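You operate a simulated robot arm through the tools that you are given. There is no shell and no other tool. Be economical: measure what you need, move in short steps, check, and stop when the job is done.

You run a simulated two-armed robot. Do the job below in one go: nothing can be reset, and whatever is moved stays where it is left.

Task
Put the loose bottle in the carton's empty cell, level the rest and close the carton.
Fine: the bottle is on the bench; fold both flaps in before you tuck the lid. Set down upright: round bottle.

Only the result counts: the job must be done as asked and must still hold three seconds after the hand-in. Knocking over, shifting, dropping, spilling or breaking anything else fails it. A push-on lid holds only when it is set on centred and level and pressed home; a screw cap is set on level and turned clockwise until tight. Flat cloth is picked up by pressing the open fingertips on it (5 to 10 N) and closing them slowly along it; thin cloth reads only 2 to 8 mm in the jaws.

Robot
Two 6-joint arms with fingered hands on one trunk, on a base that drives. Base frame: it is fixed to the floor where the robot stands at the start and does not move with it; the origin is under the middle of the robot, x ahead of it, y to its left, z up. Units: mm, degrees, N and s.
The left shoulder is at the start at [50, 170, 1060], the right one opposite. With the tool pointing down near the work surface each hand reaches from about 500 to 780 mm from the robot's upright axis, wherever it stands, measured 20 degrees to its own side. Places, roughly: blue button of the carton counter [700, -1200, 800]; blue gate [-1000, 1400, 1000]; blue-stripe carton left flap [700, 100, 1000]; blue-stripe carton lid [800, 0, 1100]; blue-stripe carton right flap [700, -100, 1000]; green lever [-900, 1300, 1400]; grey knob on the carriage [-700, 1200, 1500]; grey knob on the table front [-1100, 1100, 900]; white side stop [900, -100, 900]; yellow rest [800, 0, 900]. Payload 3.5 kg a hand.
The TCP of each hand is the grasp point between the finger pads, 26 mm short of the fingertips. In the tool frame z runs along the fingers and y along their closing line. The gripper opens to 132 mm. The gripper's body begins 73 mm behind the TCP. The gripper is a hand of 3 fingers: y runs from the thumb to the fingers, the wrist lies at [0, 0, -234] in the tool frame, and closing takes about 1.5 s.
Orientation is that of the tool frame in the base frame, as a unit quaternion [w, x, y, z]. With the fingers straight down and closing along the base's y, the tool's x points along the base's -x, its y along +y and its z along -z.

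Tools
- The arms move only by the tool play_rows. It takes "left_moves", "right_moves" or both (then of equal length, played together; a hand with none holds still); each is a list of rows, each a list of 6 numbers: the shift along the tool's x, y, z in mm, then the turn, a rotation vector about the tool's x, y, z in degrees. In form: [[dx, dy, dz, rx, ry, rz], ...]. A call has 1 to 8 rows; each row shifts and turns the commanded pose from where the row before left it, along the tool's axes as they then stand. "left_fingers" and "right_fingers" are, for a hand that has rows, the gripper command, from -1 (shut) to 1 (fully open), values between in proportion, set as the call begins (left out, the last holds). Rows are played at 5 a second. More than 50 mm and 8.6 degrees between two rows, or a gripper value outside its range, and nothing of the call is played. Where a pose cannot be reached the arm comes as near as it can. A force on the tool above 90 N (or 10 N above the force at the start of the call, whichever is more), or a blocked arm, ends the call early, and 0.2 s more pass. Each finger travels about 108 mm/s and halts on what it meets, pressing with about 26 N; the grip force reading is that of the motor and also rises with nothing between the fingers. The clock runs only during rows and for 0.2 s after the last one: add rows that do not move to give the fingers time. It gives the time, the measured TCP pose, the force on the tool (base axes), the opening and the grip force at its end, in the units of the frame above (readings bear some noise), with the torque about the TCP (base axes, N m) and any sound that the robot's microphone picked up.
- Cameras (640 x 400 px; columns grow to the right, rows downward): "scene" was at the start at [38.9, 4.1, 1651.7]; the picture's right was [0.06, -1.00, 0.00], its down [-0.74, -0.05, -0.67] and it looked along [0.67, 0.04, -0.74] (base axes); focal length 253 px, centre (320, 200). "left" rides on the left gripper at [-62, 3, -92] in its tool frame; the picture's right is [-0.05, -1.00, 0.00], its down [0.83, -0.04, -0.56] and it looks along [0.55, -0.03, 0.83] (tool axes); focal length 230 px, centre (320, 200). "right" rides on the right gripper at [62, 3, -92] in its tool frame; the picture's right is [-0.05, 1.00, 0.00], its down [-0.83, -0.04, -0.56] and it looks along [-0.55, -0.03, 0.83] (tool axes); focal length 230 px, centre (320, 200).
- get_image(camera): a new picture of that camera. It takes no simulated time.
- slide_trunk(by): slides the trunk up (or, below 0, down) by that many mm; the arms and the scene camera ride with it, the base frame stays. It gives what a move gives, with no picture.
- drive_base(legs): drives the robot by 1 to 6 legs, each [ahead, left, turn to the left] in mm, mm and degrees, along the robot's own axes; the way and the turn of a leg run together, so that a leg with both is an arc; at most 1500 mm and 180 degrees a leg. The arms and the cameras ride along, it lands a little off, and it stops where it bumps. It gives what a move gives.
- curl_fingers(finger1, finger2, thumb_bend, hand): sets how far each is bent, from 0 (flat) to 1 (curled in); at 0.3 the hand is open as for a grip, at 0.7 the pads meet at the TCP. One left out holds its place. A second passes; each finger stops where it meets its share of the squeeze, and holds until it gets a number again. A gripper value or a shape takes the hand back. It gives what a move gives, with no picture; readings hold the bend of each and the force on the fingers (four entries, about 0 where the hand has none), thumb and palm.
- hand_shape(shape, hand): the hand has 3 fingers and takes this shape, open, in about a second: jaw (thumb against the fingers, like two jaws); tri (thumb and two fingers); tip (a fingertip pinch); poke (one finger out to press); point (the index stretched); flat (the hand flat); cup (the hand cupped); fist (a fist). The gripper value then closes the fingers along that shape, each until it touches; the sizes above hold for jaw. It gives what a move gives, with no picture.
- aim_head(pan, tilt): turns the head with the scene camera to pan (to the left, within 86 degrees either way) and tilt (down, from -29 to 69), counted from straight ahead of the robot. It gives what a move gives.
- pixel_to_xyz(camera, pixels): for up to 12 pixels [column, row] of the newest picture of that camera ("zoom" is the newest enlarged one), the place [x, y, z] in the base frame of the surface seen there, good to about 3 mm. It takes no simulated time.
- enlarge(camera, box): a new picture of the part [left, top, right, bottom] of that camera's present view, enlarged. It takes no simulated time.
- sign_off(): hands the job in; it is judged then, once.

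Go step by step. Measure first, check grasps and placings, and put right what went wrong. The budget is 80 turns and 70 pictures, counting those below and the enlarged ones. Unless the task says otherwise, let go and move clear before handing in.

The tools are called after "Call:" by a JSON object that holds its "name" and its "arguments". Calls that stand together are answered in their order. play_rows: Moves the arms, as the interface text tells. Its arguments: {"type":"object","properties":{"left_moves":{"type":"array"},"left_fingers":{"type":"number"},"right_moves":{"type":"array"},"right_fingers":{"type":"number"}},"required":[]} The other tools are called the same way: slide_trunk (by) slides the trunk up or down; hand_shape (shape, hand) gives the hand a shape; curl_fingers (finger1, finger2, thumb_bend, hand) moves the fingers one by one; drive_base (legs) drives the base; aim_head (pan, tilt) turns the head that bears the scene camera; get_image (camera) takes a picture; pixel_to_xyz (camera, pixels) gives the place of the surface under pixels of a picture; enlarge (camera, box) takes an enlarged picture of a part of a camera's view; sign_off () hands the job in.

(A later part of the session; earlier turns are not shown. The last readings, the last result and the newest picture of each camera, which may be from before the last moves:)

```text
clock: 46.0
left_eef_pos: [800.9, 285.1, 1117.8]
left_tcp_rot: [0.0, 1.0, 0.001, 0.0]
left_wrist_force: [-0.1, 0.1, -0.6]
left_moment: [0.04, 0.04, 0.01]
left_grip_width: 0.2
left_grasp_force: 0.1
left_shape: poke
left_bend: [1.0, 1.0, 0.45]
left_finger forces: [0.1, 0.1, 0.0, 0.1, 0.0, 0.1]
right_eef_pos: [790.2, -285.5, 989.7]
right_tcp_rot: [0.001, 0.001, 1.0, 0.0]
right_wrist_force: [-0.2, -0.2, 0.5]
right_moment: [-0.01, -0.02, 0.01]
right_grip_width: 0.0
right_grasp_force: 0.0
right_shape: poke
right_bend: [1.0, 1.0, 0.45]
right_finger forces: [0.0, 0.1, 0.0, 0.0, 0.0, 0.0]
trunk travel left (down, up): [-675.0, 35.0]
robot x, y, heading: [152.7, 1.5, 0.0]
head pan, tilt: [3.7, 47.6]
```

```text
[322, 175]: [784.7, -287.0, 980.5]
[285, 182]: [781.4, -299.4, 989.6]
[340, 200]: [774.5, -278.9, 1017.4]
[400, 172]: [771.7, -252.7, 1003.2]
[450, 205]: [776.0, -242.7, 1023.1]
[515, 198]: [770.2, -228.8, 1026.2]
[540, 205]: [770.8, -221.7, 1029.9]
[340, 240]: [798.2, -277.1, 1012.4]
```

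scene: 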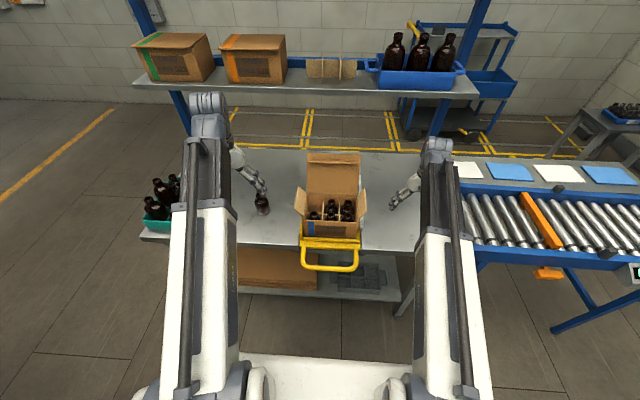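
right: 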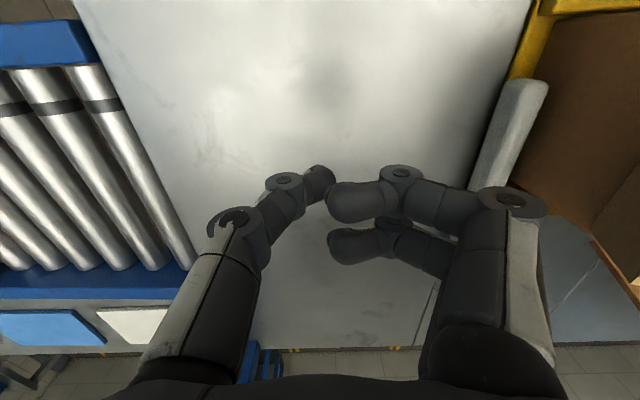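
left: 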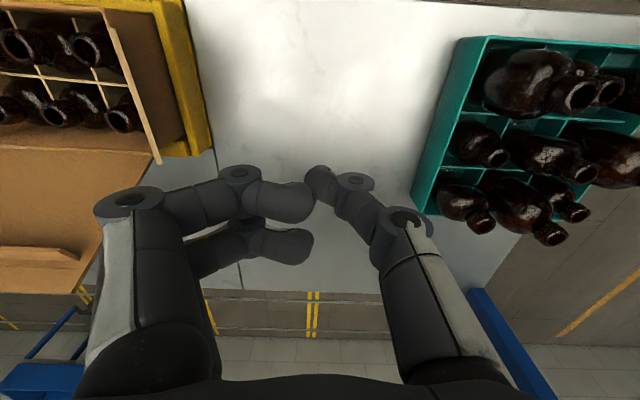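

In this shape the knuckles stand 64 mm inward and 36 mm above the TCP, and the thumb tip is about 15 mm below it: a good wedge for sweeping a flap. Lowering the left hand outside the left flap and then sweeping in.

Call:
{"name": "play_rows", "arguments": {"left_moves": [[-4, 27, 40, 0, 0, 0], [-4, 27, 40, 0, 0, 0], [-3, 27, 40, 0, 0, 0], [0, 0, 22, 0, 0, 0], [0, 22, 0, 0, 0, 0], [0, 22, 0, 0, 0, 0], [0, 0, 0, 0, 0, 0]]}}

Call:
{"name": "play_rows", "arguments": {"left_moves": [[0, 12, -2, 0, 0, 0], [0, 12, -3, 0, 0, 0], [0, 12, -4, 0, 0, 0], [0, 12, -4, 0, 0, 0], [0, 10, -2, 0, 0, 0], [0, 0, 0, 0, 0, 0]]}}

Call:
{"name": "enlarge", "arguments": {"camera": "scene", "box": [265, 120, 405, 240]}}

```text
clock: 47.6
left_eef_pos: [788.0, 165.3, 978.4]
left_tcp_rot: [0.001, 1.0, 0.003, 0.002]
left_wrist_force: [1.8, 16.6, 24.5]
left_moment: [-1.62, 0.1, 0.06]
left_grip_width: 0.3
left_grasp_force: 0.1
left_shape: poke
left_bend: [1.0, 1.0, 0.45]
left_finger forces: [17.1, 12.0, 0.0, 0.0, 0.0, 0.1]
right_eef_pos: [789.6, -283.2, 992.7]
right_tcp_rot: [0.0, 0.0, 1.0, 0.0]
right_wrist_force: [-0.7, -0.9, -0.3]
right_moment: [0.03, 0.01, -0.02]
right_grip_width: 0.0
right_grasp_force: 0.1
right_shape: poke
right_bend: [1.0, 1.0, 0.45]
right_finger forces: [0.0, 0.0, 0.0, 0.0, 0.0, 0.0]
trunk travel left (down, up): [-675.0, 35.0]
robot x, y, heading: [150.4, 2.1, 0.0]
head pan, tilt: [3.7, 47.6]
```

```text
clock: 49.0
left_eef_pos: [788.9, 104.9, 991.7]
left_tcp_rot: [0.0, 1.0, 0.0, 0.0]
left_wrist_force: [-0.6, -0.3, 0.1]
left_moment: [0.0, -0.04, 0.03]
left_grip_width: 0.0
left_grasp_force: 0.1
left_shape: poke
left_bend: [1.0, 1.0, 0.45]
left_finger forces: [0.0, 0.1, 0.1, 0.0, 0.0, 0.1]
right_eef_pos: [791.0, -285.6, 990.5]
right_tcp_rot: [0.0, 0.0, 1.0, 0.0]
right_wrist_force: [1.3, 0.1, -0.2]
right_moment: [0.02, -0.01, 0.02]
right_grip_width: 0.2
right_grasp_force: 0.0
right_shape: poke
right_bend: [1.0, 1.0, 0.45]
right_finger forces: [0.0, 0.1, 0.0, 0.0, 0.0, 0.0]
trunk travel left (down, up): [-675.0, 35.0]
robot x, y, heading: [150.9, 1.5, -0.2]
head pan, tilt: [3.7, 47.6]
```

```text
3.33 times, centred on (335, 180) of scene
```

zoom: 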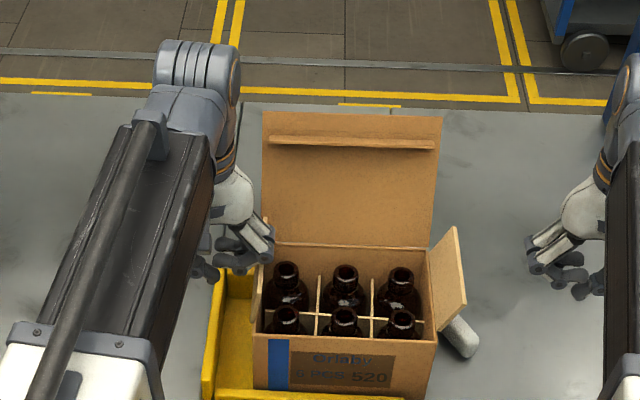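

The sweep pushed the whole carton to the right (its front edge now spans zoom x 253–437) and swung the side stop outward at (460,335). I'll back the left hand off and measure the state.

Call:
{"name": "play_rows", "arguments": {"left_moves": [[0, -20, -10, 0, 0, 0], [0, -45, -20, 0, 0, 0], [0, -45, -20, 0, 0, 0], [0, -45, 0, 0, 0, 0]]}}

Call:
{"name": "enlarge", "arguments": {"camera": "scene", "box": [265, 120, 405, 240]}}

Call:
{"name": "pixel_to_xyz", "arguments": {"camera": "zoom", "pixels": [[255, 335], [436, 341], [262, 247], [427, 252], [286, 266], [346, 270], [401, 273], [460, 335], [452, 230], [464, 305], [265, 115], [440, 118]]}}

Call:
{"name": "pixel_to_xyz", "arguments": {"camera": "zoom", "pixels": [[470, 350], [440, 330], [455, 318], [345, 345], [345, 385], [300, 385], [235, 340], [212, 350], [430, 390], [258, 300], [255, 275], [432, 270]]}}

```text
clock: 50.0
left_eef_pos: [787.4, 261.6, 1040.9]
left_tcp_rot: [0.0, 1.0, 0.001, 0.0]
left_wrist_force: [0.1, -0.2, 1.0]
left_moment: [-0.02, -0.01, 0.01]
left_grip_width: 0.0
left_grasp_force: 0.1
left_shape: poke
left_bend: [1.0, 1.0, 0.45]
left_finger forces: [0.0, 0.0, 0.1, 0.0, 0.0, 0.0]
right_eef_pos: [790.5, -285.3, 989.9]
right_tcp_rot: [-0.001, 0.001, 1.0, 0.0]
right_wrist_force: [-0.2, 0.3, -0.2]
right_moment: [0.01, -0.01, -0.04]
right_grip_width: 0.0
right_grasp_force: 0.0
right_shape: poke
right_bend: [1.0, 1.0, 0.45]
right_finger forces: [0.0, 0.0, 0.0, 0.0, 0.0, 0.0]
trunk travel left (down, up): [-675.0, 35.0]
robot x, y, heading: [153.0, -3.2, 0.1]
head pan, tilt: [3.7, 47.6]
```

```text
3.33 times, centred on (335, 180) of scene
```

zoom: 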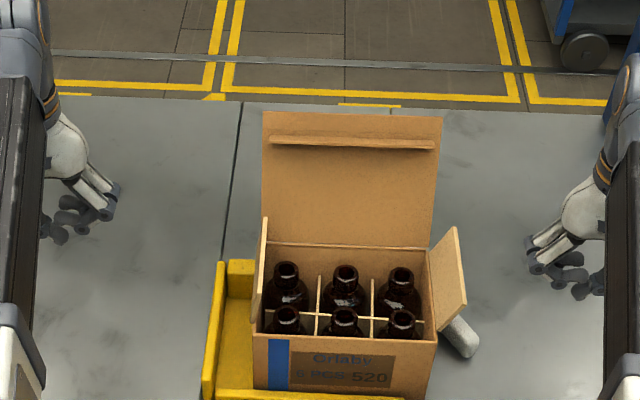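

```text
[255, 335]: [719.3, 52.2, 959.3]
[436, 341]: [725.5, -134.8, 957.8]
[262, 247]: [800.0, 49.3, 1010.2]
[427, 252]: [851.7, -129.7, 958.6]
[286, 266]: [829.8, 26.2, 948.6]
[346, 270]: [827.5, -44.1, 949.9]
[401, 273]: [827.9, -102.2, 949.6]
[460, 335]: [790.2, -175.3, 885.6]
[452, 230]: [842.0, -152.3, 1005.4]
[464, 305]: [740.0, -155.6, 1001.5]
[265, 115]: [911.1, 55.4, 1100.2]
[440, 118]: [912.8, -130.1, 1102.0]
```

```text
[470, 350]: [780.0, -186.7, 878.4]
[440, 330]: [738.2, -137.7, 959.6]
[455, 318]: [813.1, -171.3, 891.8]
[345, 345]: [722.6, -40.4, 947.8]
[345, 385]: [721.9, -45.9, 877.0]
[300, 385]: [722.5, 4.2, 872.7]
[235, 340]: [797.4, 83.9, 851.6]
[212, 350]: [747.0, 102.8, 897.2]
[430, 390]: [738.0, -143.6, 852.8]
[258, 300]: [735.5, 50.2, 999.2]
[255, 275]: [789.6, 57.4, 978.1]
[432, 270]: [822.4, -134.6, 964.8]
```

The carton slid about 38 mm right, still level and upright on the rest, and the left flap is now vertical. I'll use the right hand's open fingers to press the side stop back in from outside, which returns the carton at low height.

Call:
{"name": "hand_shape", "arguments": {"hand": "right", "shape": "jaw"}}

Call:
{"name": "play_rows", "arguments": {"right_moves": [[-5, -10, 40, 0, 0, 0], [-5, 0, 40, 0, 0, 0], [0, 0, 24, 0, 0, 0], [0, 0, 0, 0, 0, 0]], "right_fingers": 1}}

Call:
{"name": "get_image", "arguments": {"camera": "right"}}

```text
clock: 50.9
left_eef_pos: [789.3, 260.8, 1040.5]
left_tcp_rot: [0.0, 1.0, 0.001, 0.0]
left_wrist_force: [-0.1, -0.2, -0.4]
left_moment: [0.0, 0.0, 0.06]
left_grip_width: 0.0
left_grasp_force: 0.1
left_shape: poke
left_bend: [1.0, 1.0, 0.45]
left_finger forces: [0.0, 0.0, 0.0, 0.0, 0.0, 0.1]
right_eef_pos: [790.7, -284.3, 990.0]
right_tcp_rot: [0.0, 0.0, 1.0, 0.0]
right_wrist_force: [0.3, -0.9, 0.5]
right_moment: [-0.02, -0.05, 0.02]
right_grip_width: 131.7
right_grasp_force: 0.0
right_shape: jaw
right_bend: [0.3, 0.3, 0.3]
right_finger forces: [0.1, 0.1, 0.1, 0.0, 0.0, 0.1]
trunk travel left (down, up): [-675.0, 35.0]
robot x, y, heading: [150.8, -0.5, -0.1]
head pan, tilt: [3.7, 47.6]
```

```text
clock: 51.9
left_eef_pos: [788.2, 260.3, 1039.7]
left_tcp_rot: [0.0, 1.0, 0.001, 0.0]
left_wrist_force: [-0.2, 0.0, 0.3]
left_moment: [0.02, -0.03, -0.01]
left_grip_width: 0.1
left_grasp_force: 0.0
left_shape: poke
left_bend: [1.0, 1.0, 0.45]
left_finger forces: [0.1, 0.0, 0.1, 0.0, 0.0, 0.0]
right_eef_pos: [802.3, -296.0, 886.5]
right_tcp_rot: [0.0, 0.0, 1.0, 0.001]
right_wrist_force: [0.6, -0.3, -0.3]
right_moment: [0.04, 0.01, -0.01]
right_grip_width: 131.9
right_grasp_force: 0.0
right_shape: jaw
right_bend: [0.3, 0.3, 0.3]
right_finger forces: [0.0, 0.1, 0.0, 0.1, 0.1, 0.0]
trunk travel left (down, up): [-675.0, 35.0]
robot x, y, heading: [151.1, -3.9, 0.1]
head pan, tilt: [3.7, 47.6]
```

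```text
23 pictures are left
```

right: 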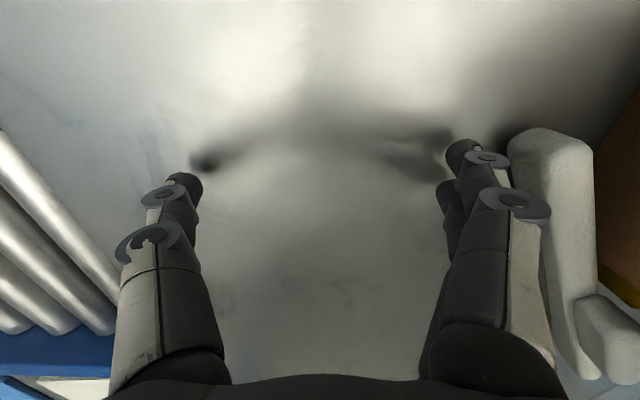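

The fingers stand just outside the stop (its end at (550,150)). Pushing gently to the left.

Call:
{"name": "play_rows", "arguments": {"right_moves": [[0, 10, 0, 0, 0, 0], [0, 8, 0, 0, 0, 0], [0, 8, 0, 0, 0, 0], [0, 8, 0, 0, 0, 0], [0, 8, 0, 0, 0, 0], [0, 8, 0, 0, 0, 0], [0, 8, 0, 0, 0, 0]]}}

Call:
{"name": "enlarge", "arguments": {"camera": "scene", "box": [265, 140, 425, 260]}}

Call:
{"name": "pixel_to_xyz", "arguments": {"camera": "zoom", "pixels": [[225, 225], [390, 225]]}}

```text
clock: 53.5
left_eef_pos: [788.2, 259.6, 1040.3]
left_tcp_rot: [0.0, 1.0, 0.0, 0.0]
left_wrist_force: [-0.1, 0.0, 0.5]
left_moment: [-0.01, -0.01, -0.01]
left_grip_width: 0.0
left_grasp_force: 0.0
left_shape: poke
left_bend: [1.0, 1.0, 0.45]
left_finger forces: [0.1, 0.0, 0.0, 0.0, 0.0, 0.1]
right_eef_pos: [801.6, -237.7, 887.4]
right_tcp_rot: [0.0, 0.0, 1.0, 0.0]
right_wrist_force: [0.4, -3.1, 0.1]
right_moment: [-0.02, 0.04, 0.06]
right_grip_width: 131.6
right_grasp_force: 0.1
right_shape: jaw
right_bend: [0.32, 0.3, 0.3]
right_finger forces: [2.1, 0.1, 0.1, 0.0, 0.1, 0.0]
trunk travel left (down, up): [-675.0, 35.0]
robot x, y, heading: [149.1, -0.6, -0.2]
head pan, tilt: [3.7, 47.6]
```

```text
3.33 times, centred on (345, 200) of scene
```

zoom: 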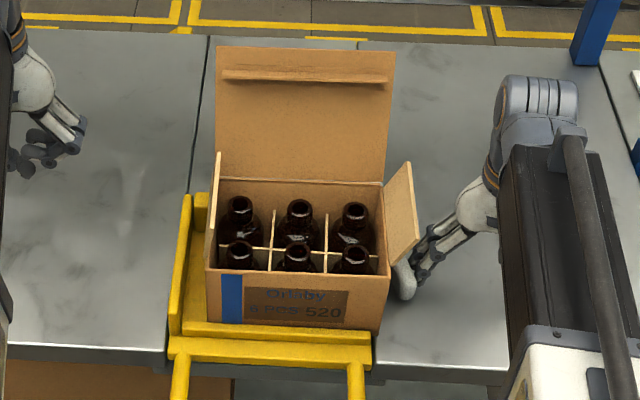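

```text
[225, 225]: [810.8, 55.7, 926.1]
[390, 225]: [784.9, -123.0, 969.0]
```

The stop has come in freely (3 N) and nearly touches the carton. Continuing slowly.

Call:
{"name": "play_rows", "arguments": {"right_moves": [[0, 6, 0, 0, 0, 0], [0, 6, 0, 0, 0, 0], [0, 6, 0, 0, 0, 0], [0, 6, 0, 0, 0, 0], [0, 6, 0, 0, 0, 0], [0, 6, 0, 0, 0, 0], [0, 0, 0, 0, 0, 0]]}}

Call:
{"name": "enlarge", "arguments": {"camera": "scene", "box": [265, 140, 425, 260]}}

```text
clock: 55.1
left_eef_pos: [787.5, 259.7, 1041.6]
left_tcp_rot: [0.0, 1.0, 0.001, 0.0]
left_wrist_force: [0.1, 0.1, 0.1]
left_moment: [0.0, 0.0, 0.01]
left_grip_width: 0.0
left_grasp_force: 0.1
left_shape: poke
left_bend: [1.0, 1.0, 0.45]
left_finger forces: [0.0, 0.0, 0.0, 0.0, 0.0, 0.1]
right_eef_pos: [800.8, -201.3, 886.5]
right_tcp_rot: [0.0, 0.001, 1.0, -0.001]
right_wrist_force: [-0.3, -6.9, 2.7]
right_moment: [0.09, 0.01, 0.01]
right_grip_width: 131.4
right_grasp_force: 0.0
right_shape: jaw
right_bend: [0.33, 0.33, 0.3]
right_finger forces: [3.5, 3.5, 0.0, 0.0, 0.0, 0.0]
trunk travel left (down, up): [-675.0, 35.0]
robot x, y, heading: [149.9, -1.4, -0.0]
head pan, tilt: [3.7, 47.6]
```

```text
3.33 times, centred on (345, 200) of scene
```

zoom: 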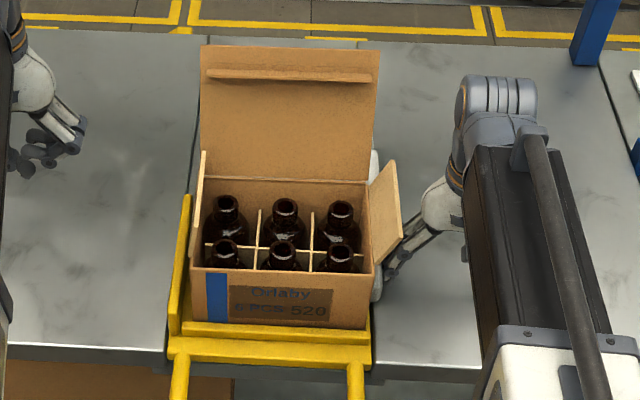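

The carton slides back with only 7 N. Measuring how far it still has to go.

Call:
{"name": "pixel_to_xyz", "arguments": {"camera": "zoom", "pixels": [[192, 271], [371, 276], [228, 205], [285, 205], [341, 209], [225, 246], [341, 254], [185, 230], [202, 49], [376, 54]]}}

Call:
{"name": "play_rows", "arguments": {"right_moves": [[0, 4, 0, 0, 0, 0], [0, 4, 0, 0, 0, 0], [0, 4, 0, 0, 0, 0], [0, 0, 0, 0, 0, 0]]}}

Call:
{"name": "enlarge", "arguments": {"camera": "scene", "box": [265, 140, 425, 260]}}

Call:
{"name": "pixel_to_xyz", "arguments": {"camera": "zoom", "pixels": [[187, 271], [366, 276], [228, 205], [285, 205], [341, 209], [225, 246], [180, 230], [200, 180], [199, 49], [372, 54], [370, 170], [378, 295]]}}

```text
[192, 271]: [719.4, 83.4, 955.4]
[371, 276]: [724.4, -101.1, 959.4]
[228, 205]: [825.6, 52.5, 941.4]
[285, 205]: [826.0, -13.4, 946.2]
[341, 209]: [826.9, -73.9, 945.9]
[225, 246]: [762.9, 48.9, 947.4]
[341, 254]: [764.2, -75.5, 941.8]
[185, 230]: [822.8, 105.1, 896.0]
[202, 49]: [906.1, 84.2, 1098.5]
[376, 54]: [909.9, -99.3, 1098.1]
```

```text
clock: 56.1
left_eef_pos: [787.9, 257.9, 1041.8]
left_tcp_rot: [-0.001, 1.0, 0.001, 0.0]
left_wrist_force: [-0.6, 0.7, -0.3]
left_moment: [0.04, 0.01, 0.02]
left_grip_width: 0.4
left_grasp_force: 0.2
left_shape: poke
left_bend: [1.0, 1.0, 0.45]
left_finger forces: [0.0, 0.0, 0.0, 0.1, 0.0, 0.0]
right_eef_pos: [800.9, -191.8, 887.1]
right_tcp_rot: [0.001, 0.002, 1.0, -0.001]
right_wrist_force: [1.8, -27.3, 10.5]
right_moment: [0.67, -0.02, -0.14]
right_grip_width: 131.2
right_grasp_force: 0.0
right_shape: jaw
right_bend: [0.36, 0.36, 0.3]
right_finger forces: [13.2, 13.3, 0.0, 0.0, 0.0, 0.0]
trunk travel left (down, up): [-675.0, 35.0]
robot x, y, heading: [151.8, 2.4, -0.1]
head pan, tilt: [3.7, 47.6]
```

```text
3.33 times, centred on (345, 200) of scene
```

zoom: 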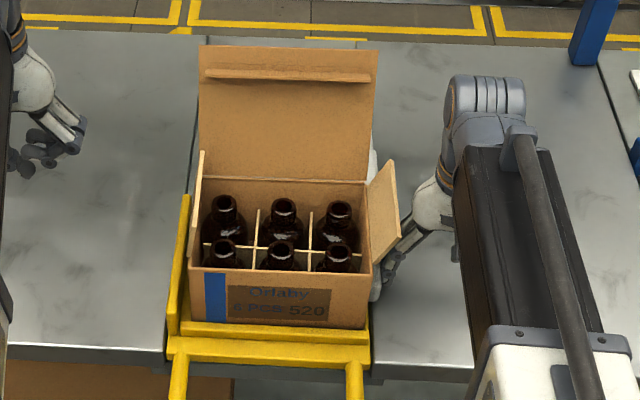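

```text
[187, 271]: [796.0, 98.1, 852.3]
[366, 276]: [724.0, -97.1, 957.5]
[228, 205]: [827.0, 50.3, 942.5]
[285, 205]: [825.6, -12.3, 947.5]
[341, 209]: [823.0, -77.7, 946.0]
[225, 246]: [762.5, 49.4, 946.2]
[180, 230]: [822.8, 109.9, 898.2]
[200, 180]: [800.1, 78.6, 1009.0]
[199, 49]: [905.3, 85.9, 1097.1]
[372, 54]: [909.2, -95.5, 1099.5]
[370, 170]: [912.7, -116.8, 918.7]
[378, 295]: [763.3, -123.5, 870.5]
```

The stop is back at its original position (y≈-123) and the carton within about 5 mm of where it was. I'll keep the right hand behind the stop as a brace and push the now-vertical left flap's top edge inward with the left knuckles.

Call:
{"name": "play_rows", "arguments": {"left_moves": [[0, 33, 22, 0, 0, 0], [0, 33, 22, 0, 0, 0], [0, 30, 22, 0, 0, 0], [0, 8, 0, 0, 0, 0], [0, 8, 0, 0, 0, 0], [0, 8, 0, 0, 0, 0], [0, 8, 0, 0, 0, 0], [0, 8, 0, 0, 0, 0]], "right_moves": [[0, -1, 0, 0, 0, 0], [0, -1, 0, 0, 0, 0], [0, 0, 0, 0, 0, 0], [0, 0, 0, 0, 0, 0], [0, 0, 0, 0, 0, 0], [0, 0, 0, 0, 0, 0], [0, 0, 0, 0, 0, 0], [0, 0, 0, 0, 0, 0]]}}

Call:
{"name": "enlarge", "arguments": {"camera": "scene", "box": [265, 140, 425, 260]}}

```text
clock: 57.9
left_eef_pos: [788.4, 123.1, 976.3]
left_tcp_rot: [-0.002, 1.0, 0.002, 0.0]
left_wrist_force: [0.2, -0.3, 0.0]
left_moment: [0.01, -0.01, -0.01]
left_grip_width: 0.2
left_grasp_force: 0.1
left_shape: poke
left_bend: [1.0, 1.0, 0.45]
left_finger forces: [0.0, 0.2, 0.0, 0.1, 0.0, 0.1]
right_eef_pos: [801.7, -193.7, 886.4]
right_tcp_rot: [0.0, 0.0, 1.0, -0.001]
right_wrist_force: [-0.5, -21.5, 5.9]
right_moment: [0.39, -0.01, -0.02]
right_grip_width: 131.3
right_grasp_force: 0.1
right_shape: jaw
right_bend: [0.36, 0.36, 0.3]
right_finger forces: [10.7, 10.7, 0.0, 0.0, 0.0, 0.0]
trunk travel left (down, up): [-675.0, 35.0]
robot x, y, heading: [148.4, 1.1, -0.0]
head pan, tilt: [3.7, 47.6]
```

```text
3.33 times, centred on (345, 200) of scene
```

zoom: 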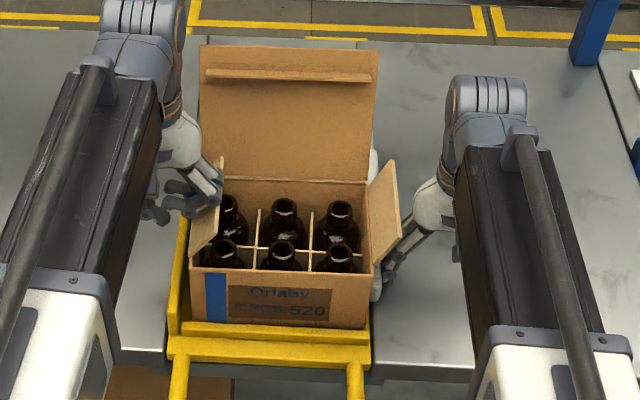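

The flap bends inward easily (≈0 N). Rising over the rim and sweeping it down.

Call:
{"name": "play_rows", "arguments": {"left_moves": [[0, 6, -6, 0, 0, 0], [0, 8, -8, 0, 0, 0], [0, 12, 0, 0, 0, 0], [0, 12, 0, 0, 0, 0], [0, 12, 2, 0, 0, 0], [0, 10, 5, 0, 0, 0], [0, 0, 0, 0, 0, 0]]}}

Call:
{"name": "enlarge", "arguments": {"camera": "scene", "box": [265, 140, 425, 260]}}

```text
clock: 59.5
left_eef_pos: [788.6, 65.3, 986.3]
left_tcp_rot: [0.0, 1.0, 0.001, 0.002]
left_wrist_force: [1.6, 16.2, 42.2]
left_moment: [0.14, 0.04, -0.03]
left_grip_width: 0.1
left_grasp_force: 0.0
left_shape: poke
left_bend: [1.0, 1.0, 0.47]
left_finger forces: [0.0, 0.0, 0.1, 0.0, 41.8, 0.0]
right_eef_pos: [801.4, -191.9, 887.5]
right_tcp_rot: [0.001, 0.0, 1.0, -0.002]
right_wrist_force: [5.0, -20.0, -3.7]
right_moment: [-0.27, -0.01, -0.39]
right_grip_width: 131.1
right_grasp_force: 0.1
right_shape: jaw
right_bend: [0.36, 0.36, 0.3]
right_finger forces: [10.0, 9.9, 0.0, 0.1, 0.1, 0.0]
trunk travel left (down, up): [-675.0, 35.0]
robot x, y, heading: [148.6, 0.2, -0.0]
head pan, tilt: [3.7, 47.6]
```

```text
3.33 times, centred on (345, 200) of scene
```

zoom: 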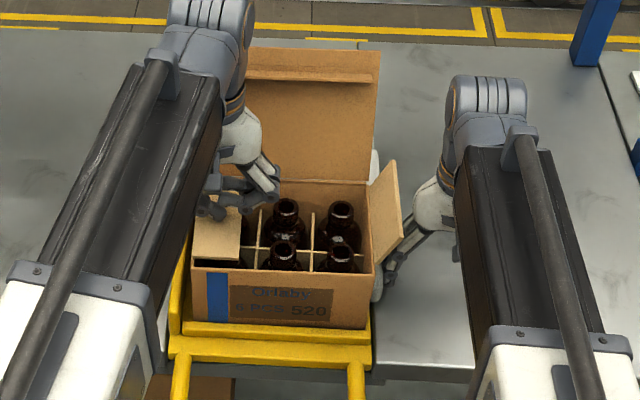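

The left flap lies flat inside (I pressed a bit hard at 42 N). Raising the left hand straight off it, and backing the right hand away from the stop.

Call:
{"name": "play_rows", "arguments": {"left_moves": [[0, 0, -8, 0, 0, 0], [0, 0, -20, 0, 0, 0], [0, 0, -40, 0, 0, 0], [0, -20, -30, 0, 0, 0], [0, -45, 0, 0, 0, 0], [0, -45, 0, 0, 0, 0], [0, -45, 0, 0, 0, 0], [0, -30, 0, 0, 0, 0]], "right_moves": [[0, -10, 0, 0, 0, 0], [0, -30, 0, 0, 0, 0], [0, 0, -40, 0, 0, 0], [0, 0, -40, 0, 0, 0], [10, 0, -34, 0, 0, 0], [0, 0, 0, 0, 0, 0], [0, 0, 0, 0, 0, 0], [0, 0, 0, 0, 0, 0]]}}

Call:
{"name": "enlarge", "arguments": {"camera": "scene", "box": [265, 140, 425, 260]}}

Call:
{"name": "pixel_to_xyz", "arguments": {"camera": "zoom", "pixels": [[195, 270], [371, 276], [385, 165], [398, 235], [236, 200], [238, 250], [215, 225], [200, 49], [376, 54]]}}

```text
clock: 61.3
left_eef_pos: [788.3, 246.7, 1081.9]
left_tcp_rot: [0.0, 1.0, 0.001, 0.001]
left_wrist_force: [0.6, -0.5, -0.4]
left_moment: [0.0, -0.01, 0.01]
left_grip_width: 0.0
left_grasp_force: 0.1
left_shape: poke
left_bend: [1.0, 1.0, 0.45]
left_finger forces: [0.0, 0.0, 0.0, 0.1, 0.0, 0.0]
right_eef_pos: [791.6, -231.8, 1001.4]
right_tcp_rot: [-0.001, -0.001, 1.0, -0.001]
right_wrist_force: [-1.1, 0.8, 0.3]
right_moment: [0.04, 0.01, -0.05]
right_grip_width: 131.9
right_grasp_force: 0.1
right_shape: jaw
right_bend: [0.3, 0.3, 0.3]
right_finger forces: [0.1, 0.0, 0.0, 0.0, 0.0, 0.0]
trunk travel left (down, up): [-675.0, 35.0]
robot x, y, heading: [148.5, -1.0, -0.1]
head pan, tilt: [3.7, 47.6]
```

```text
3.33 times, centred on (345, 200) of scene
```

zoom: 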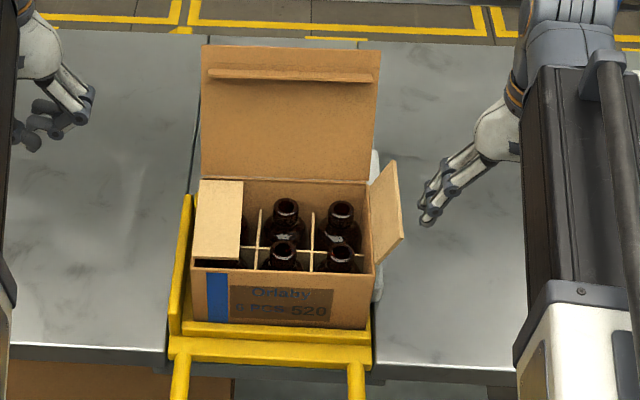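

```text
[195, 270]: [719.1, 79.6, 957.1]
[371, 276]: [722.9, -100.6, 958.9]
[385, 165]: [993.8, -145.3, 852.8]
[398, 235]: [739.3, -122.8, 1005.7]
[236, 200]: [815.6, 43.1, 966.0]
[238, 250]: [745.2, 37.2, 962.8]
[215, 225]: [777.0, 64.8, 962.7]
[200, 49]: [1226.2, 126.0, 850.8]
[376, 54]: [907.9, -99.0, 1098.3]
```

The left flap stays down (z≈963). Now I'll sweep the right flap with the open fingers' outer face high at its top edge (z≈980–1005).

Call:
{"name": "play_rows", "arguments": {"right_moves": [[0, 15, 0, 0, 0, 0], [0, 15, 0, 0, 0, 0], [0, 10, 0, 0, 0, 0], [0, 10, 0, 0, 0, 0], [0, 10, 0, 0, 0, 0], [0, 0, 0, 0, 0, 0]]}}

Call:
{"name": "enlarge", "arguments": {"camera": "scene", "box": [265, 140, 425, 260]}}

```text
clock: 62.7
left_eef_pos: [788.1, 247.1, 1081.1]
left_tcp_rot: [0.0, 1.0, 0.001, 0.0]
left_wrist_force: [-0.3, -0.2, -0.8]
left_moment: [0.04, 0.0, 0.01]
left_grip_width: 0.1
left_grasp_force: 0.0
left_shape: poke
left_bend: [1.0, 1.0, 0.45]
left_finger forces: [0.1, 0.1, 0.0, 0.1, 0.0, 0.0]
right_eef_pos: [792.0, -170.9, 1001.8]
right_tcp_rot: [0.0, 0.0, 1.0, 0.0]
right_wrist_force: [0.4, -0.2, 0.1]
right_moment: [-0.01, -0.01, 0.01]
right_grip_width: 131.9
right_grasp_force: 0.1
right_shape: jaw
right_bend: [0.3, 0.3, 0.3]
right_finger forces: [0.3, 0.0, 0.0, 0.0, 0.1, 0.0]
trunk travel left (down, up): [-675.0, 35.0]
robot x, y, heading: [148.1, -0.0, -0.1]
head pan, tilt: [3.7, 47.6]
```

```text
3.33 times, centred on (345, 200) of scene
```

zoom: 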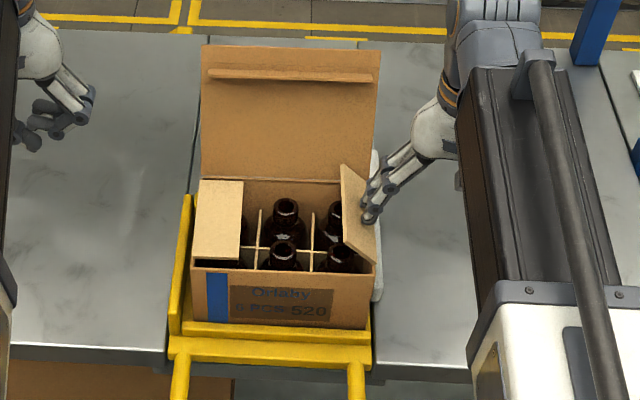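

The right flap is already past vertical with no force. Continuing inward and down.

Call:
{"name": "play_rows", "arguments": {"right_moves": [[0, 10, 0, 0, 0, 0], [0, 10, 0, 0, 0, 0], [0, 10, 0, 0, 0, 0], [0, 8, 0, 0, 0, 0], [0, 0, 4, 0, 0, 0], [0, 0, 4, 0, 0, 0], [0, 0, 0, 0, 0, 0]]}}

Call:
{"name": "enlarge", "arguments": {"camera": "scene", "box": [265, 140, 425, 260]}}

Call:
{"name": "pixel_to_xyz", "arguments": {"camera": "zoom", "pixels": [[330, 205], [326, 255], [350, 255], [345, 235], [370, 276], [195, 270], [240, 220]]}}

```text
clock: 64.3
left_eef_pos: [788.2, 246.9, 1081.2]
left_tcp_rot: [0.001, 1.0, 0.001, 0.0]
left_wrist_force: [-0.3, -0.4, 0.0]
left_moment: [-0.03, -0.02, 0.0]
left_grip_width: 0.2
left_grasp_force: 0.1
left_shape: poke
left_bend: [1.0, 1.0, 0.45]
left_finger forces: [0.1, 0.0, 0.1, 0.0, 0.0, 0.0]
right_eef_pos: [791.3, -133.1, 993.1]
right_tcp_rot: [0.0, 0.0, 1.0, 0.001]
right_wrist_force: [0.3, -0.6, 0.7]
right_moment: [-0.02, 0.01, 0.02]
right_grip_width: 132.0
right_grasp_force: 0.1
right_shape: jaw
right_bend: [0.3, 0.3, 0.3]
right_finger forces: [0.0, 0.0, 0.0, 0.0, 0.0, 0.0]
trunk travel left (down, up): [-675.0, 35.0]
robot x, y, heading: [152.9, 2.8, -0.2]
head pan, tilt: [3.7, 47.6]
```

```text
3.33 times, centred on (345, 200) of scene
```

zoom: 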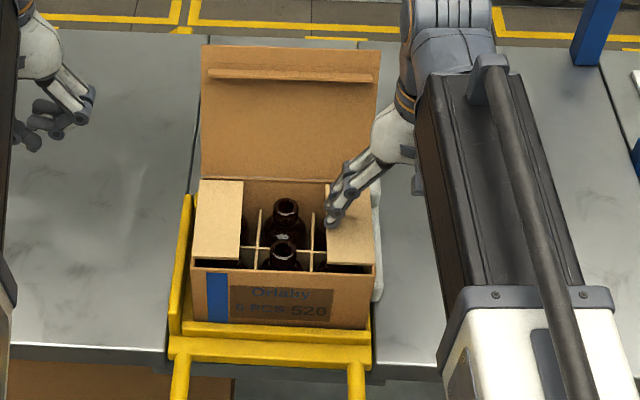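

```text
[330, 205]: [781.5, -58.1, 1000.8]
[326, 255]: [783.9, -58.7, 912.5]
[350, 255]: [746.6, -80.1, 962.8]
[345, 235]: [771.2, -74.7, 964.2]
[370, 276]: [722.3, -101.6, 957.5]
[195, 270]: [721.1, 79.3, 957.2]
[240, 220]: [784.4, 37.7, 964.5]
```

Both flaps are folded flat (z≈963). Next I'll raise the right hand clear and drive 100 mm ahead, so it can reach behind the lid (top edge at x≈910, z≈1099).

Call:
{"name": "play_rows", "arguments": {"right_moves": [[0, 0, -10, 0, 0, 0], [0, 0, -45, 0, 0, 0], [0, -20, -45, 0, 0, 0], [0, -40, -25, 0, 0, 0], [0, -49, 0, 0, 0, 0], [0, -30, -15, 0, 0, 0], [0, 0, -20, 0, 0, 0]]}}

Call:
{"name": "drive_base", "arguments": {"legs": [[100, 0, 0]]}}

Call:
{"name": "get_image", "arguments": {"camera": "scene"}}

```text
clock: 65.9
left_eef_pos: [788.2, 247.1, 1080.6]
left_tcp_rot: [0.0, 1.0, 0.0, 0.0]
left_wrist_force: [0.6, -0.4, -0.4]
left_moment: [-0.01, -0.05, 0.02]
left_grip_width: 0.0
left_grasp_force: 0.1
left_shape: poke
left_bend: [1.0, 1.0, 0.45]
left_finger forces: [0.1, 0.0, 0.1, 0.1, 0.1, 0.1]
right_eef_pos: [791.7, -272.8, 1153.3]
right_tcp_rot: [0.0, 0.0, 1.0, 0.001]
right_wrist_force: [-0.4, 0.1, -0.4]
right_moment: [0.03, 0.0, 0.03]
right_grip_width: 131.9
right_grasp_force: 0.0
right_shape: jaw
right_bend: [0.3, 0.3, 0.3]
right_finger forces: [0.0, 0.0, 0.0, 0.1, 0.0, 0.0]
trunk travel left (down, up): [-675.0, 35.0]
robot x, y, heading: [151.8, -3.7, -0.0]
head pan, tilt: [3.7, 47.6]
```

```text
clock: 67.0
left_eef_pos: [888.3, 247.0, 1080.0]
left_tcp_rot: [0.0, 1.0, 0.001, -0.001]
left_wrist_force: [0.5, -0.6, 0.6]
left_moment: [0.0, -0.02, 0.0]
left_grip_width: 0.0
left_grasp_force: 0.0
left_shape: poke
left_bend: [1.0, 1.0, 0.45]
left_finger forces: [0.0, 0.0, 0.0, 0.1, 0.0, 0.0]
right_eef_pos: [892.5, -274.5, 1151.7]
right_tcp_rot: [-0.002, 0.0, 1.0, 0.001]
right_wrist_force: [0.9, -0.9, 0.4]
right_moment: [-0.01, 0.03, -0.03]
right_grip_width: 131.7
right_grasp_force: 0.1
right_shape: jaw
right_bend: [0.3, 0.3, 0.3]
right_finger forces: [0.0, 0.1, 0.0, 0.1, 0.0, 0.0]
trunk travel left (down, up): [-675.0, 35.0]
robot x, y, heading: [245.9, -0.9, -0.5]
head pan, tilt: [3.7, 47.6]
```

```text
14 pictures are left
```

scene: 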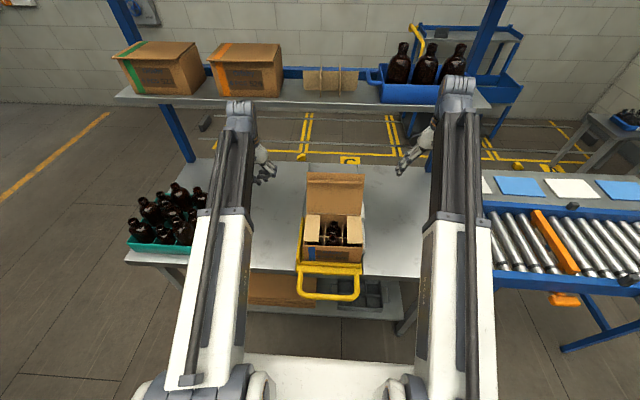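

The flaps hold. Moving the right hand behind the lid at z≈1095, fingers at y≈0.

Call:
{"name": "play_rows", "arguments": {"right_moves": [[-35, 20, 0, 0, 0, 0], [-32, 30, 0, 0, 0, 0], [0, 48, 0, 0, 0, 0], [0, 48, 0, 0, 0, 0], [0, 48, 0, 0, 0, 0], [0, 10, 20, 0, 0, 0], [0, 0, 37, 0, 0, 0], [0, 0, 0, 0, 0, 0]]}}

Call:
{"name": "enlarge", "arguments": {"camera": "scene", "box": [265, 130, 425, 280]}}

```text
clock: 68.8
left_eef_pos: [887.7, 247.5, 1081.1]
left_tcp_rot: [0.001, 1.0, 0.002, 0.0]
left_wrist_force: [0.3, 0.2, -0.1]
left_moment: [-0.01, -0.04, -0.01]
left_grip_width: 0.0
left_grasp_force: 0.1
left_shape: poke
left_bend: [1.0, 1.0, 0.45]
left_finger forces: [0.0, 0.0, 0.0, 0.1, 0.1, 0.0]
right_eef_pos: [958.5, -69.5, 1095.2]
right_tcp_rot: [0.0, 0.0, 1.0, 0.0]
right_wrist_force: [0.3, 0.9, -0.5]
right_moment: [-0.04, 0.01, 0.0]
right_grip_width: 131.7
right_grasp_force: 0.1
right_shape: jaw
right_bend: [0.3, 0.3, 0.3]
right_finger forces: [0.1, 0.1, 0.0, 0.0, 0.0, 0.0]
trunk travel left (down, up): [-675.0, 35.0]
robot x, y, heading: [246.0, 1.4, 0.1]
head pan, tilt: [3.7, 47.6]
```

```text
2.67 times, centred on (345, 205) of scene
```

zoom: 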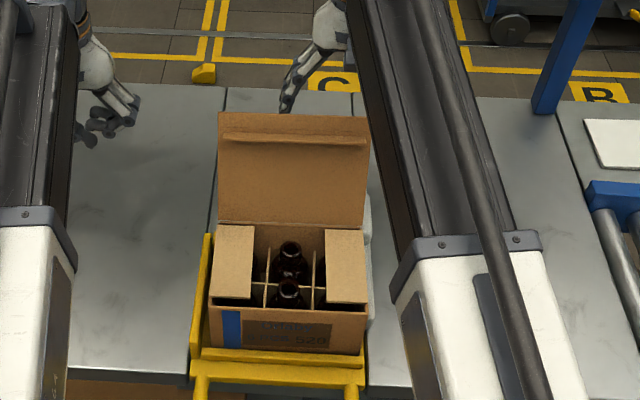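

The fingertips are behind the lid's top edge. Drawing them toward me to swing the lid over.

Call:
{"name": "play_rows", "arguments": {"right_moves": [[18, 0, 0, 0, 0, 0], [18, 0, 0, 0, 0, 0], [18, 0, 0, 0, 0, 0], [18, 0, 0, 0, 0, 0], [18, 0, 0, 0, 0, 0], [18, 0, 0, 0, 0, 0], [18, 0, 0, 0, 0, 0], [18, 0, 0, 0, 0, 0]]}}

Call:
{"name": "enlarge", "arguments": {"camera": "scene", "box": [265, 130, 425, 280]}}

```text
clock: 70.6
left_eef_pos: [887.6, 246.5, 1081.3]
left_tcp_rot: [0.0, 1.0, 0.001, 0.0]
left_wrist_force: [-0.3, 0.6, 0.2]
left_moment: [0.01, 0.02, -0.04]
left_grip_width: 0.0
left_grasp_force: 0.0
left_shape: poke
left_bend: [1.0, 1.0, 0.45]
left_finger forces: [0.1, 0.1, 0.0, 0.1, 0.0, 0.0]
right_eef_pos: [814.9, -70.0, 1096.7]
right_tcp_rot: [-0.001, 0.001, 1.0, 0.001]
right_wrist_force: [-0.1, 1.0, 0.2]
right_moment: [-0.01, -0.03, -0.01]
right_grip_width: 132.1
right_grasp_force: 0.2
right_shape: jaw
right_bend: [0.3, 0.3, 0.3]
right_finger forces: [0.0, 0.0, 0.0, 0.0, 0.0, 0.1]
trunk travel left (down, up): [-675.0, 35.0]
robot x, y, heading: [252.5, -2.9, -0.2]
head pan, tilt: [3.7, 47.6]
```

```text
2.67 times, centred on (345, 205) of scene
```

zoom: 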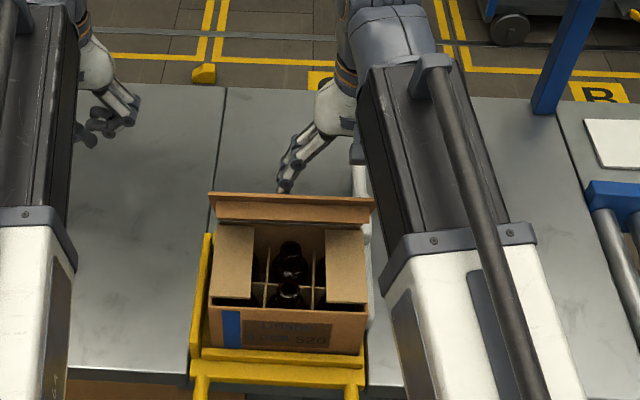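

The lid is past vertical, leaning about 30° forward. Measuring the tuck, then following the arc down partway.

Call:
{"name": "pixel_to_xyz", "arguments": {"camera": "zoom", "pixels": [[215, 194], [372, 200], [290, 198], [290, 205], [290, 212], [290, 218], [218, 215], [370, 222], [211, 308], [366, 312]]}}

Call:
{"name": "play_rows", "arguments": {"right_moves": [[8, 0, 10, 0, 0, 0], [7, 0, 13, 0, 0, 0], [6, 0, 15, 0, 0, 0], [8, 0, 12, 0, 0, 0], [8, 0, 13, 0, 0, 0], [0, 0, 0, 0, 0, 0]]}}

Call:
{"name": "enlarge", "arguments": {"camera": "scene", "box": [285, 170, 385, 280]}}

```text
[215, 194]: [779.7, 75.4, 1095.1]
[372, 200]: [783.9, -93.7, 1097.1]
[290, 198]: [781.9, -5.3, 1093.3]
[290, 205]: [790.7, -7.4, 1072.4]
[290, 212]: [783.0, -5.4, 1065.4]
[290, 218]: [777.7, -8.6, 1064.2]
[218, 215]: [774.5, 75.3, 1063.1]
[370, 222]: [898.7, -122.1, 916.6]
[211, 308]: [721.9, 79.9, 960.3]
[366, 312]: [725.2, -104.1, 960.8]
```

```text
clock: 72.0
left_eef_pos: [888.9, 246.9, 1081.1]
left_tcp_rot: [0.0, 1.0, 0.001, -0.001]
left_wrist_force: [0.3, 0.3, -0.6]
left_moment: [-0.01, 0.01, -0.01]
left_grip_width: 0.3
left_grasp_force: 0.1
left_shape: poke
left_bend: [1.0, 1.0, 0.45]
left_finger forces: [0.1, 0.1, 0.0, 0.0, 0.0, 0.1]
right_eef_pos: [779.1, -68.2, 1032.4]
right_tcp_rot: [0.001, -0.001, 1.0, 0.001]
right_wrist_force: [-0.1, 0.7, -0.3]
right_moment: [-0.02, 0.01, -0.02]
right_grip_width: 131.9
right_grasp_force: 0.1
right_shape: jaw
right_bend: [0.3, 0.3, 0.3]
right_finger forces: [0.1, 0.0, 0.0, 0.1, 0.0, 0.0]
trunk travel left (down, up): [-675.0, 35.0]
robot x, y, heading: [251.4, -2.4, -0.3]
head pan, tilt: [3.7, 47.6]
```

```text
3.64 times, centred on (335, 225) of scene
```

zoom: 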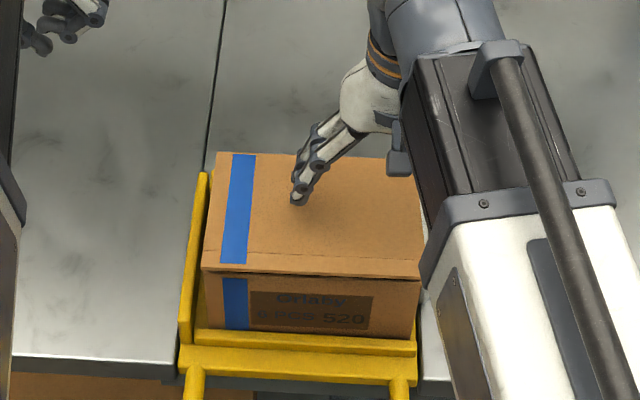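

Call:
{"name": "pixel_to_xyz", "arguments": {"camera": "zoom", "pixels": [[310, 272], [310, 264], [310, 256], [310, 245], [310, 225], [208, 266], [418, 276], [240, 200], [310, 282], [310, 300], [215, 285], [410, 300]]}}

Call:
{"name": "get_image", "arguments": {"camera": "right"}}

```text
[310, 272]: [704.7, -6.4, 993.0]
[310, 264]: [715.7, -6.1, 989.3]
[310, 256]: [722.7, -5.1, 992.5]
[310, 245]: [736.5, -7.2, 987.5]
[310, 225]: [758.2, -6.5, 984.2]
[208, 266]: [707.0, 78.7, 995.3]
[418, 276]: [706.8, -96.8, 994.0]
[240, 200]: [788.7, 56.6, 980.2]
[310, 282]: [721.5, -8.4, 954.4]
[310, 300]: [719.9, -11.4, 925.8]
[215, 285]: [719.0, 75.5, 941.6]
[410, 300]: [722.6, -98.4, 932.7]
```

```text
10 pictures are left
```

right: 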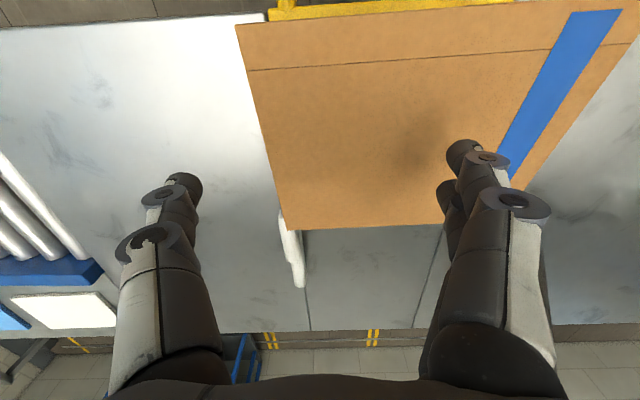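

The lid now leans nearly closed, its lip at z≈994, with the tuck at radius ~125 just inside the front wall. I'll raise the hand a little and drive back 60 mm for comfortable reach before pressing it home.

Call:
{"name": "play_rows", "arguments": {"right_moves": [[0, 0, -30, 0, 0, 0], [0, 0, -20, 0, 0, 0]]}}

Call:
{"name": "drive_base", "arguments": {"legs": [[-60, 0, 0]]}}

```text
clock: 72.6
left_eef_pos: [886.8, 246.1, 1081.9]
left_tcp_rot: [0.0, 1.0, 0.001, 0.0]
left_wrist_force: [1.5, -0.9, -0.6]
left_moment: [-0.01, -0.01, 0.01]
left_grip_width: 0.0
left_grasp_force: 0.1
left_shape: poke
left_bend: [1.0, 1.0, 0.45]
left_finger forces: [0.0, 0.1, 0.1, 0.1, 0.0, 0.0]
right_eef_pos: [776.8, -69.7, 1082.1]
right_tcp_rot: [0.0, 0.0, 1.0, 0.0]
right_wrist_force: [-0.2, -0.8, 0.5]
right_moment: [0.01, 0.01, 0.02]
right_grip_width: 131.9
right_grasp_force: 0.1
right_shape: jaw
right_bend: [0.3, 0.3, 0.3]
right_finger forces: [0.0, 0.0, 0.1, 0.1, 0.0, 0.1]
trunk travel left (down, up): [-675.0, 35.0]
robot x, y, heading: [251.3, 1.3, 0.0]
head pan, tilt: [3.7, 47.6]
```

```text
clock: 73.6
left_eef_pos: [827.1, 247.7, 1081.5]
left_tcp_rot: [0.0, 1.0, 0.002, 0.001]
left_wrist_force: [-0.5, 0.6, 0.6]
left_moment: [0.01, -0.06, 0.01]
left_grip_width: 0.2
left_grasp_force: 0.0
left_shape: poke
left_bend: [1.0, 1.0, 0.45]
left_finger forces: [0.0, 0.2, 0.1, 0.0, 0.0, 0.0]
right_eef_pos: [716.7, -69.5, 1082.4]
right_tcp_rot: [0.001, 0.0, 1.0, -0.001]
right_wrist_force: [0.1, 0.4, 0.2]
right_moment: [0.05, 0.0, -0.04]
right_grip_width: 132.0
right_grasp_force: 0.1
right_shape: jaw
right_bend: [0.3, 0.3, 0.3]
right_finger forces: [0.0, 0.0, 0.0, 0.1, 0.0, 0.1]
trunk travel left (down, up): [-675.0, 35.0]
robot x, y, heading: [191.6, 0.3, 0.0]
head pan, tilt: [3.7, 47.6]
```

Call:
{"name": "play_rows", "arguments": {"right_moves": [[-13, 30, 0, 0, 0, 0], [-13, 30, 0, 0, 0, 0], [0, 0, 40, 0, 0, 0], [0, 0, 12, 0, 0, 0], [0, 0, 8, 0, 0, 0], [0, 0, 8, 0, 0, 0], [0, 0, 6, 0, 0, 0], [0, 0, 0, 0, 0, 0]]}}

Call:
{"name": "enlarge", "arguments": {"camera": "scene", "box": [285, 150, 385, 260]}}

```text
clock: 75.4
left_eef_pos: [827.1, 247.8, 1081.3]
left_tcp_rot: [0.0, 1.0, 0.001, 0.0]
left_wrist_force: [-0.5, 1.1, -0.1]
left_moment: [0.01, 0.03, -0.01]
left_grip_width: 0.0
left_grasp_force: 0.1
left_shape: poke
left_bend: [1.0, 1.0, 0.45]
left_finger forces: [0.1, 0.0, 0.1, 0.0, 0.0, 0.1]
right_eef_pos: [743.6, -7.9, 1009.0]
right_tcp_rot: [0.001, 0.0, 1.0, 0.001]
right_wrist_force: [-0.8, 0.0, 1.1]
right_moment: [0.09, 0.11, 0.04]
right_grip_width: 131.9
right_grasp_force: 0.0
right_shape: jaw
right_bend: [0.29, 0.3, 0.3]
right_finger forces: [1.1, 0.0, 0.0, 0.1, 0.0, 0.0]
trunk travel left (down, up): [-675.0, 35.0]
robot x, y, heading: [187.4, 2.2, 0.2]
head pan, tilt: [3.7, 47.6]
```

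```text
3.64 times, centred on (335, 205) of scene
```

zoom: 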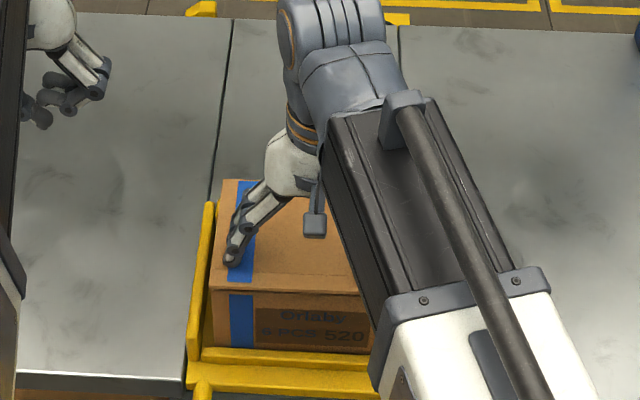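

Contact has just begun (1 N). Pressing on in small steps.

Call:
{"name": "play_rows", "arguments": {"right_moves": [[0, 0, 4, 0, 0, 0], [0, 0, 4, 0, 0, 0], [0, 0, 3, 0, 0, 0], [0, 0, 0, 0, 0, 0]]}}

Call:
{"name": "play_rows", "arguments": {"right_moves": [[0, 0, 3, 0, 0, 0], [0, 0, 3, 0, 0, 0], [0, 0, 0, 0, 0, 0]]}}

```text
clock: 76.4
left_eef_pos: [826.9, 246.5, 1081.0]
left_tcp_rot: [0.0, 1.0, 0.002, 0.0]
left_wrist_force: [0.1, -0.3, 0.4]
left_moment: [0.01, -0.02, 0.03]
left_grip_width: 0.0
left_grasp_force: 0.0
left_shape: poke
left_bend: [1.0, 1.0, 0.45]
left_finger forces: [0.0, 0.0, 0.0, 0.0, 0.1, 0.0]
right_eef_pos: [743.4, -8.1, 997.9]
right_tcp_rot: [0.0, 0.0, 1.0, -0.001]
right_wrist_force: [0.5, -0.8, 1.0]
right_moment: [0.04, 0.03, 0.03]
right_grip_width: 131.9
right_grasp_force: 0.1
right_shape: jaw
right_bend: [0.29, 0.3, 0.3]
right_finger forces: [0.6, 0.0, 0.0, 0.1, 0.4, 0.0]
trunk travel left (down, up): [-675.0, 35.0]
robot x, y, heading: [188.6, -1.6, -0.1]
head pan, tilt: [3.7, 47.6]
```

```text
clock: 77.2
left_eef_pos: [827.3, 247.7, 1081.2]
left_tcp_rot: [0.0, 1.0, 0.002, -0.001]
left_wrist_force: [0.1, -0.4, -0.2]
left_moment: [-0.02, -0.03, 0.01]
left_grip_width: 0.2
left_grasp_force: 0.1
left_shape: poke
left_bend: [1.0, 1.0, 0.45]
left_finger forces: [0.0, 0.0, 0.1, 0.0, 0.0, 0.0]
right_eef_pos: [745.0, -9.6, 991.3]
right_tcp_rot: [0.0, 0.001, 1.0, -0.001]
right_wrist_force: [-1.4, 0.0, 1.2]
right_moment: [0.04, -0.01, -0.01]
right_grip_width: 132.0
right_grasp_force: 0.0
right_shape: jaw
right_bend: [0.29, 0.3, 0.3]
right_finger forces: [0.5, 0.8, 0.0, 0.1, 0.7, 0.1]
trunk travel left (down, up): [-675.0, 35.0]
robot x, y, heading: [190.7, 2.2, -0.1]
head pan, tilt: [3.7, 47.6]
```

Call:
{"name": "enlarge", "arguments": {"camera": "scene", "box": [295, 180, 375, 260]}}

Call:
{"name": "pixel_to_xyz", "arguments": {"camera": "zoom", "pixels": [[200, 230], [200, 240], [200, 250], [200, 260], [200, 220], [300, 240], [300, 250], [150, 200], [300, 225], [300, 265]]}}

```text
5.00 times, centred on (335, 220) of scene
```

zoom: 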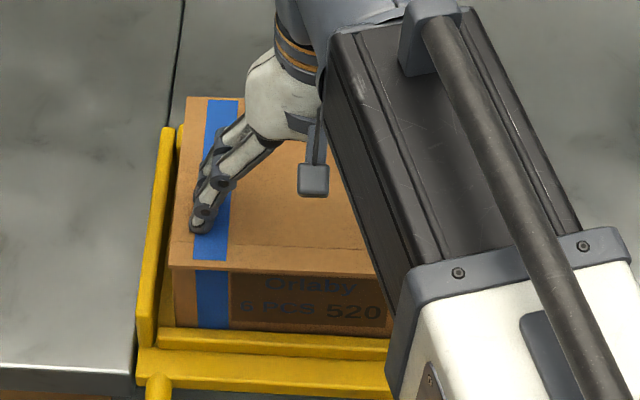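

```text
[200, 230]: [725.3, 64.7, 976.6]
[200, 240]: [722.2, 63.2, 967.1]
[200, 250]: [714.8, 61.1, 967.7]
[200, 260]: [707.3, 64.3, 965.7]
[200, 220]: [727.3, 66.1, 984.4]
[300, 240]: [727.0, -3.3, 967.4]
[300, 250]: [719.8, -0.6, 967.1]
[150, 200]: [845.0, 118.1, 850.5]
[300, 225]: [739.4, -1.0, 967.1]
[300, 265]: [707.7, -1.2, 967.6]
```

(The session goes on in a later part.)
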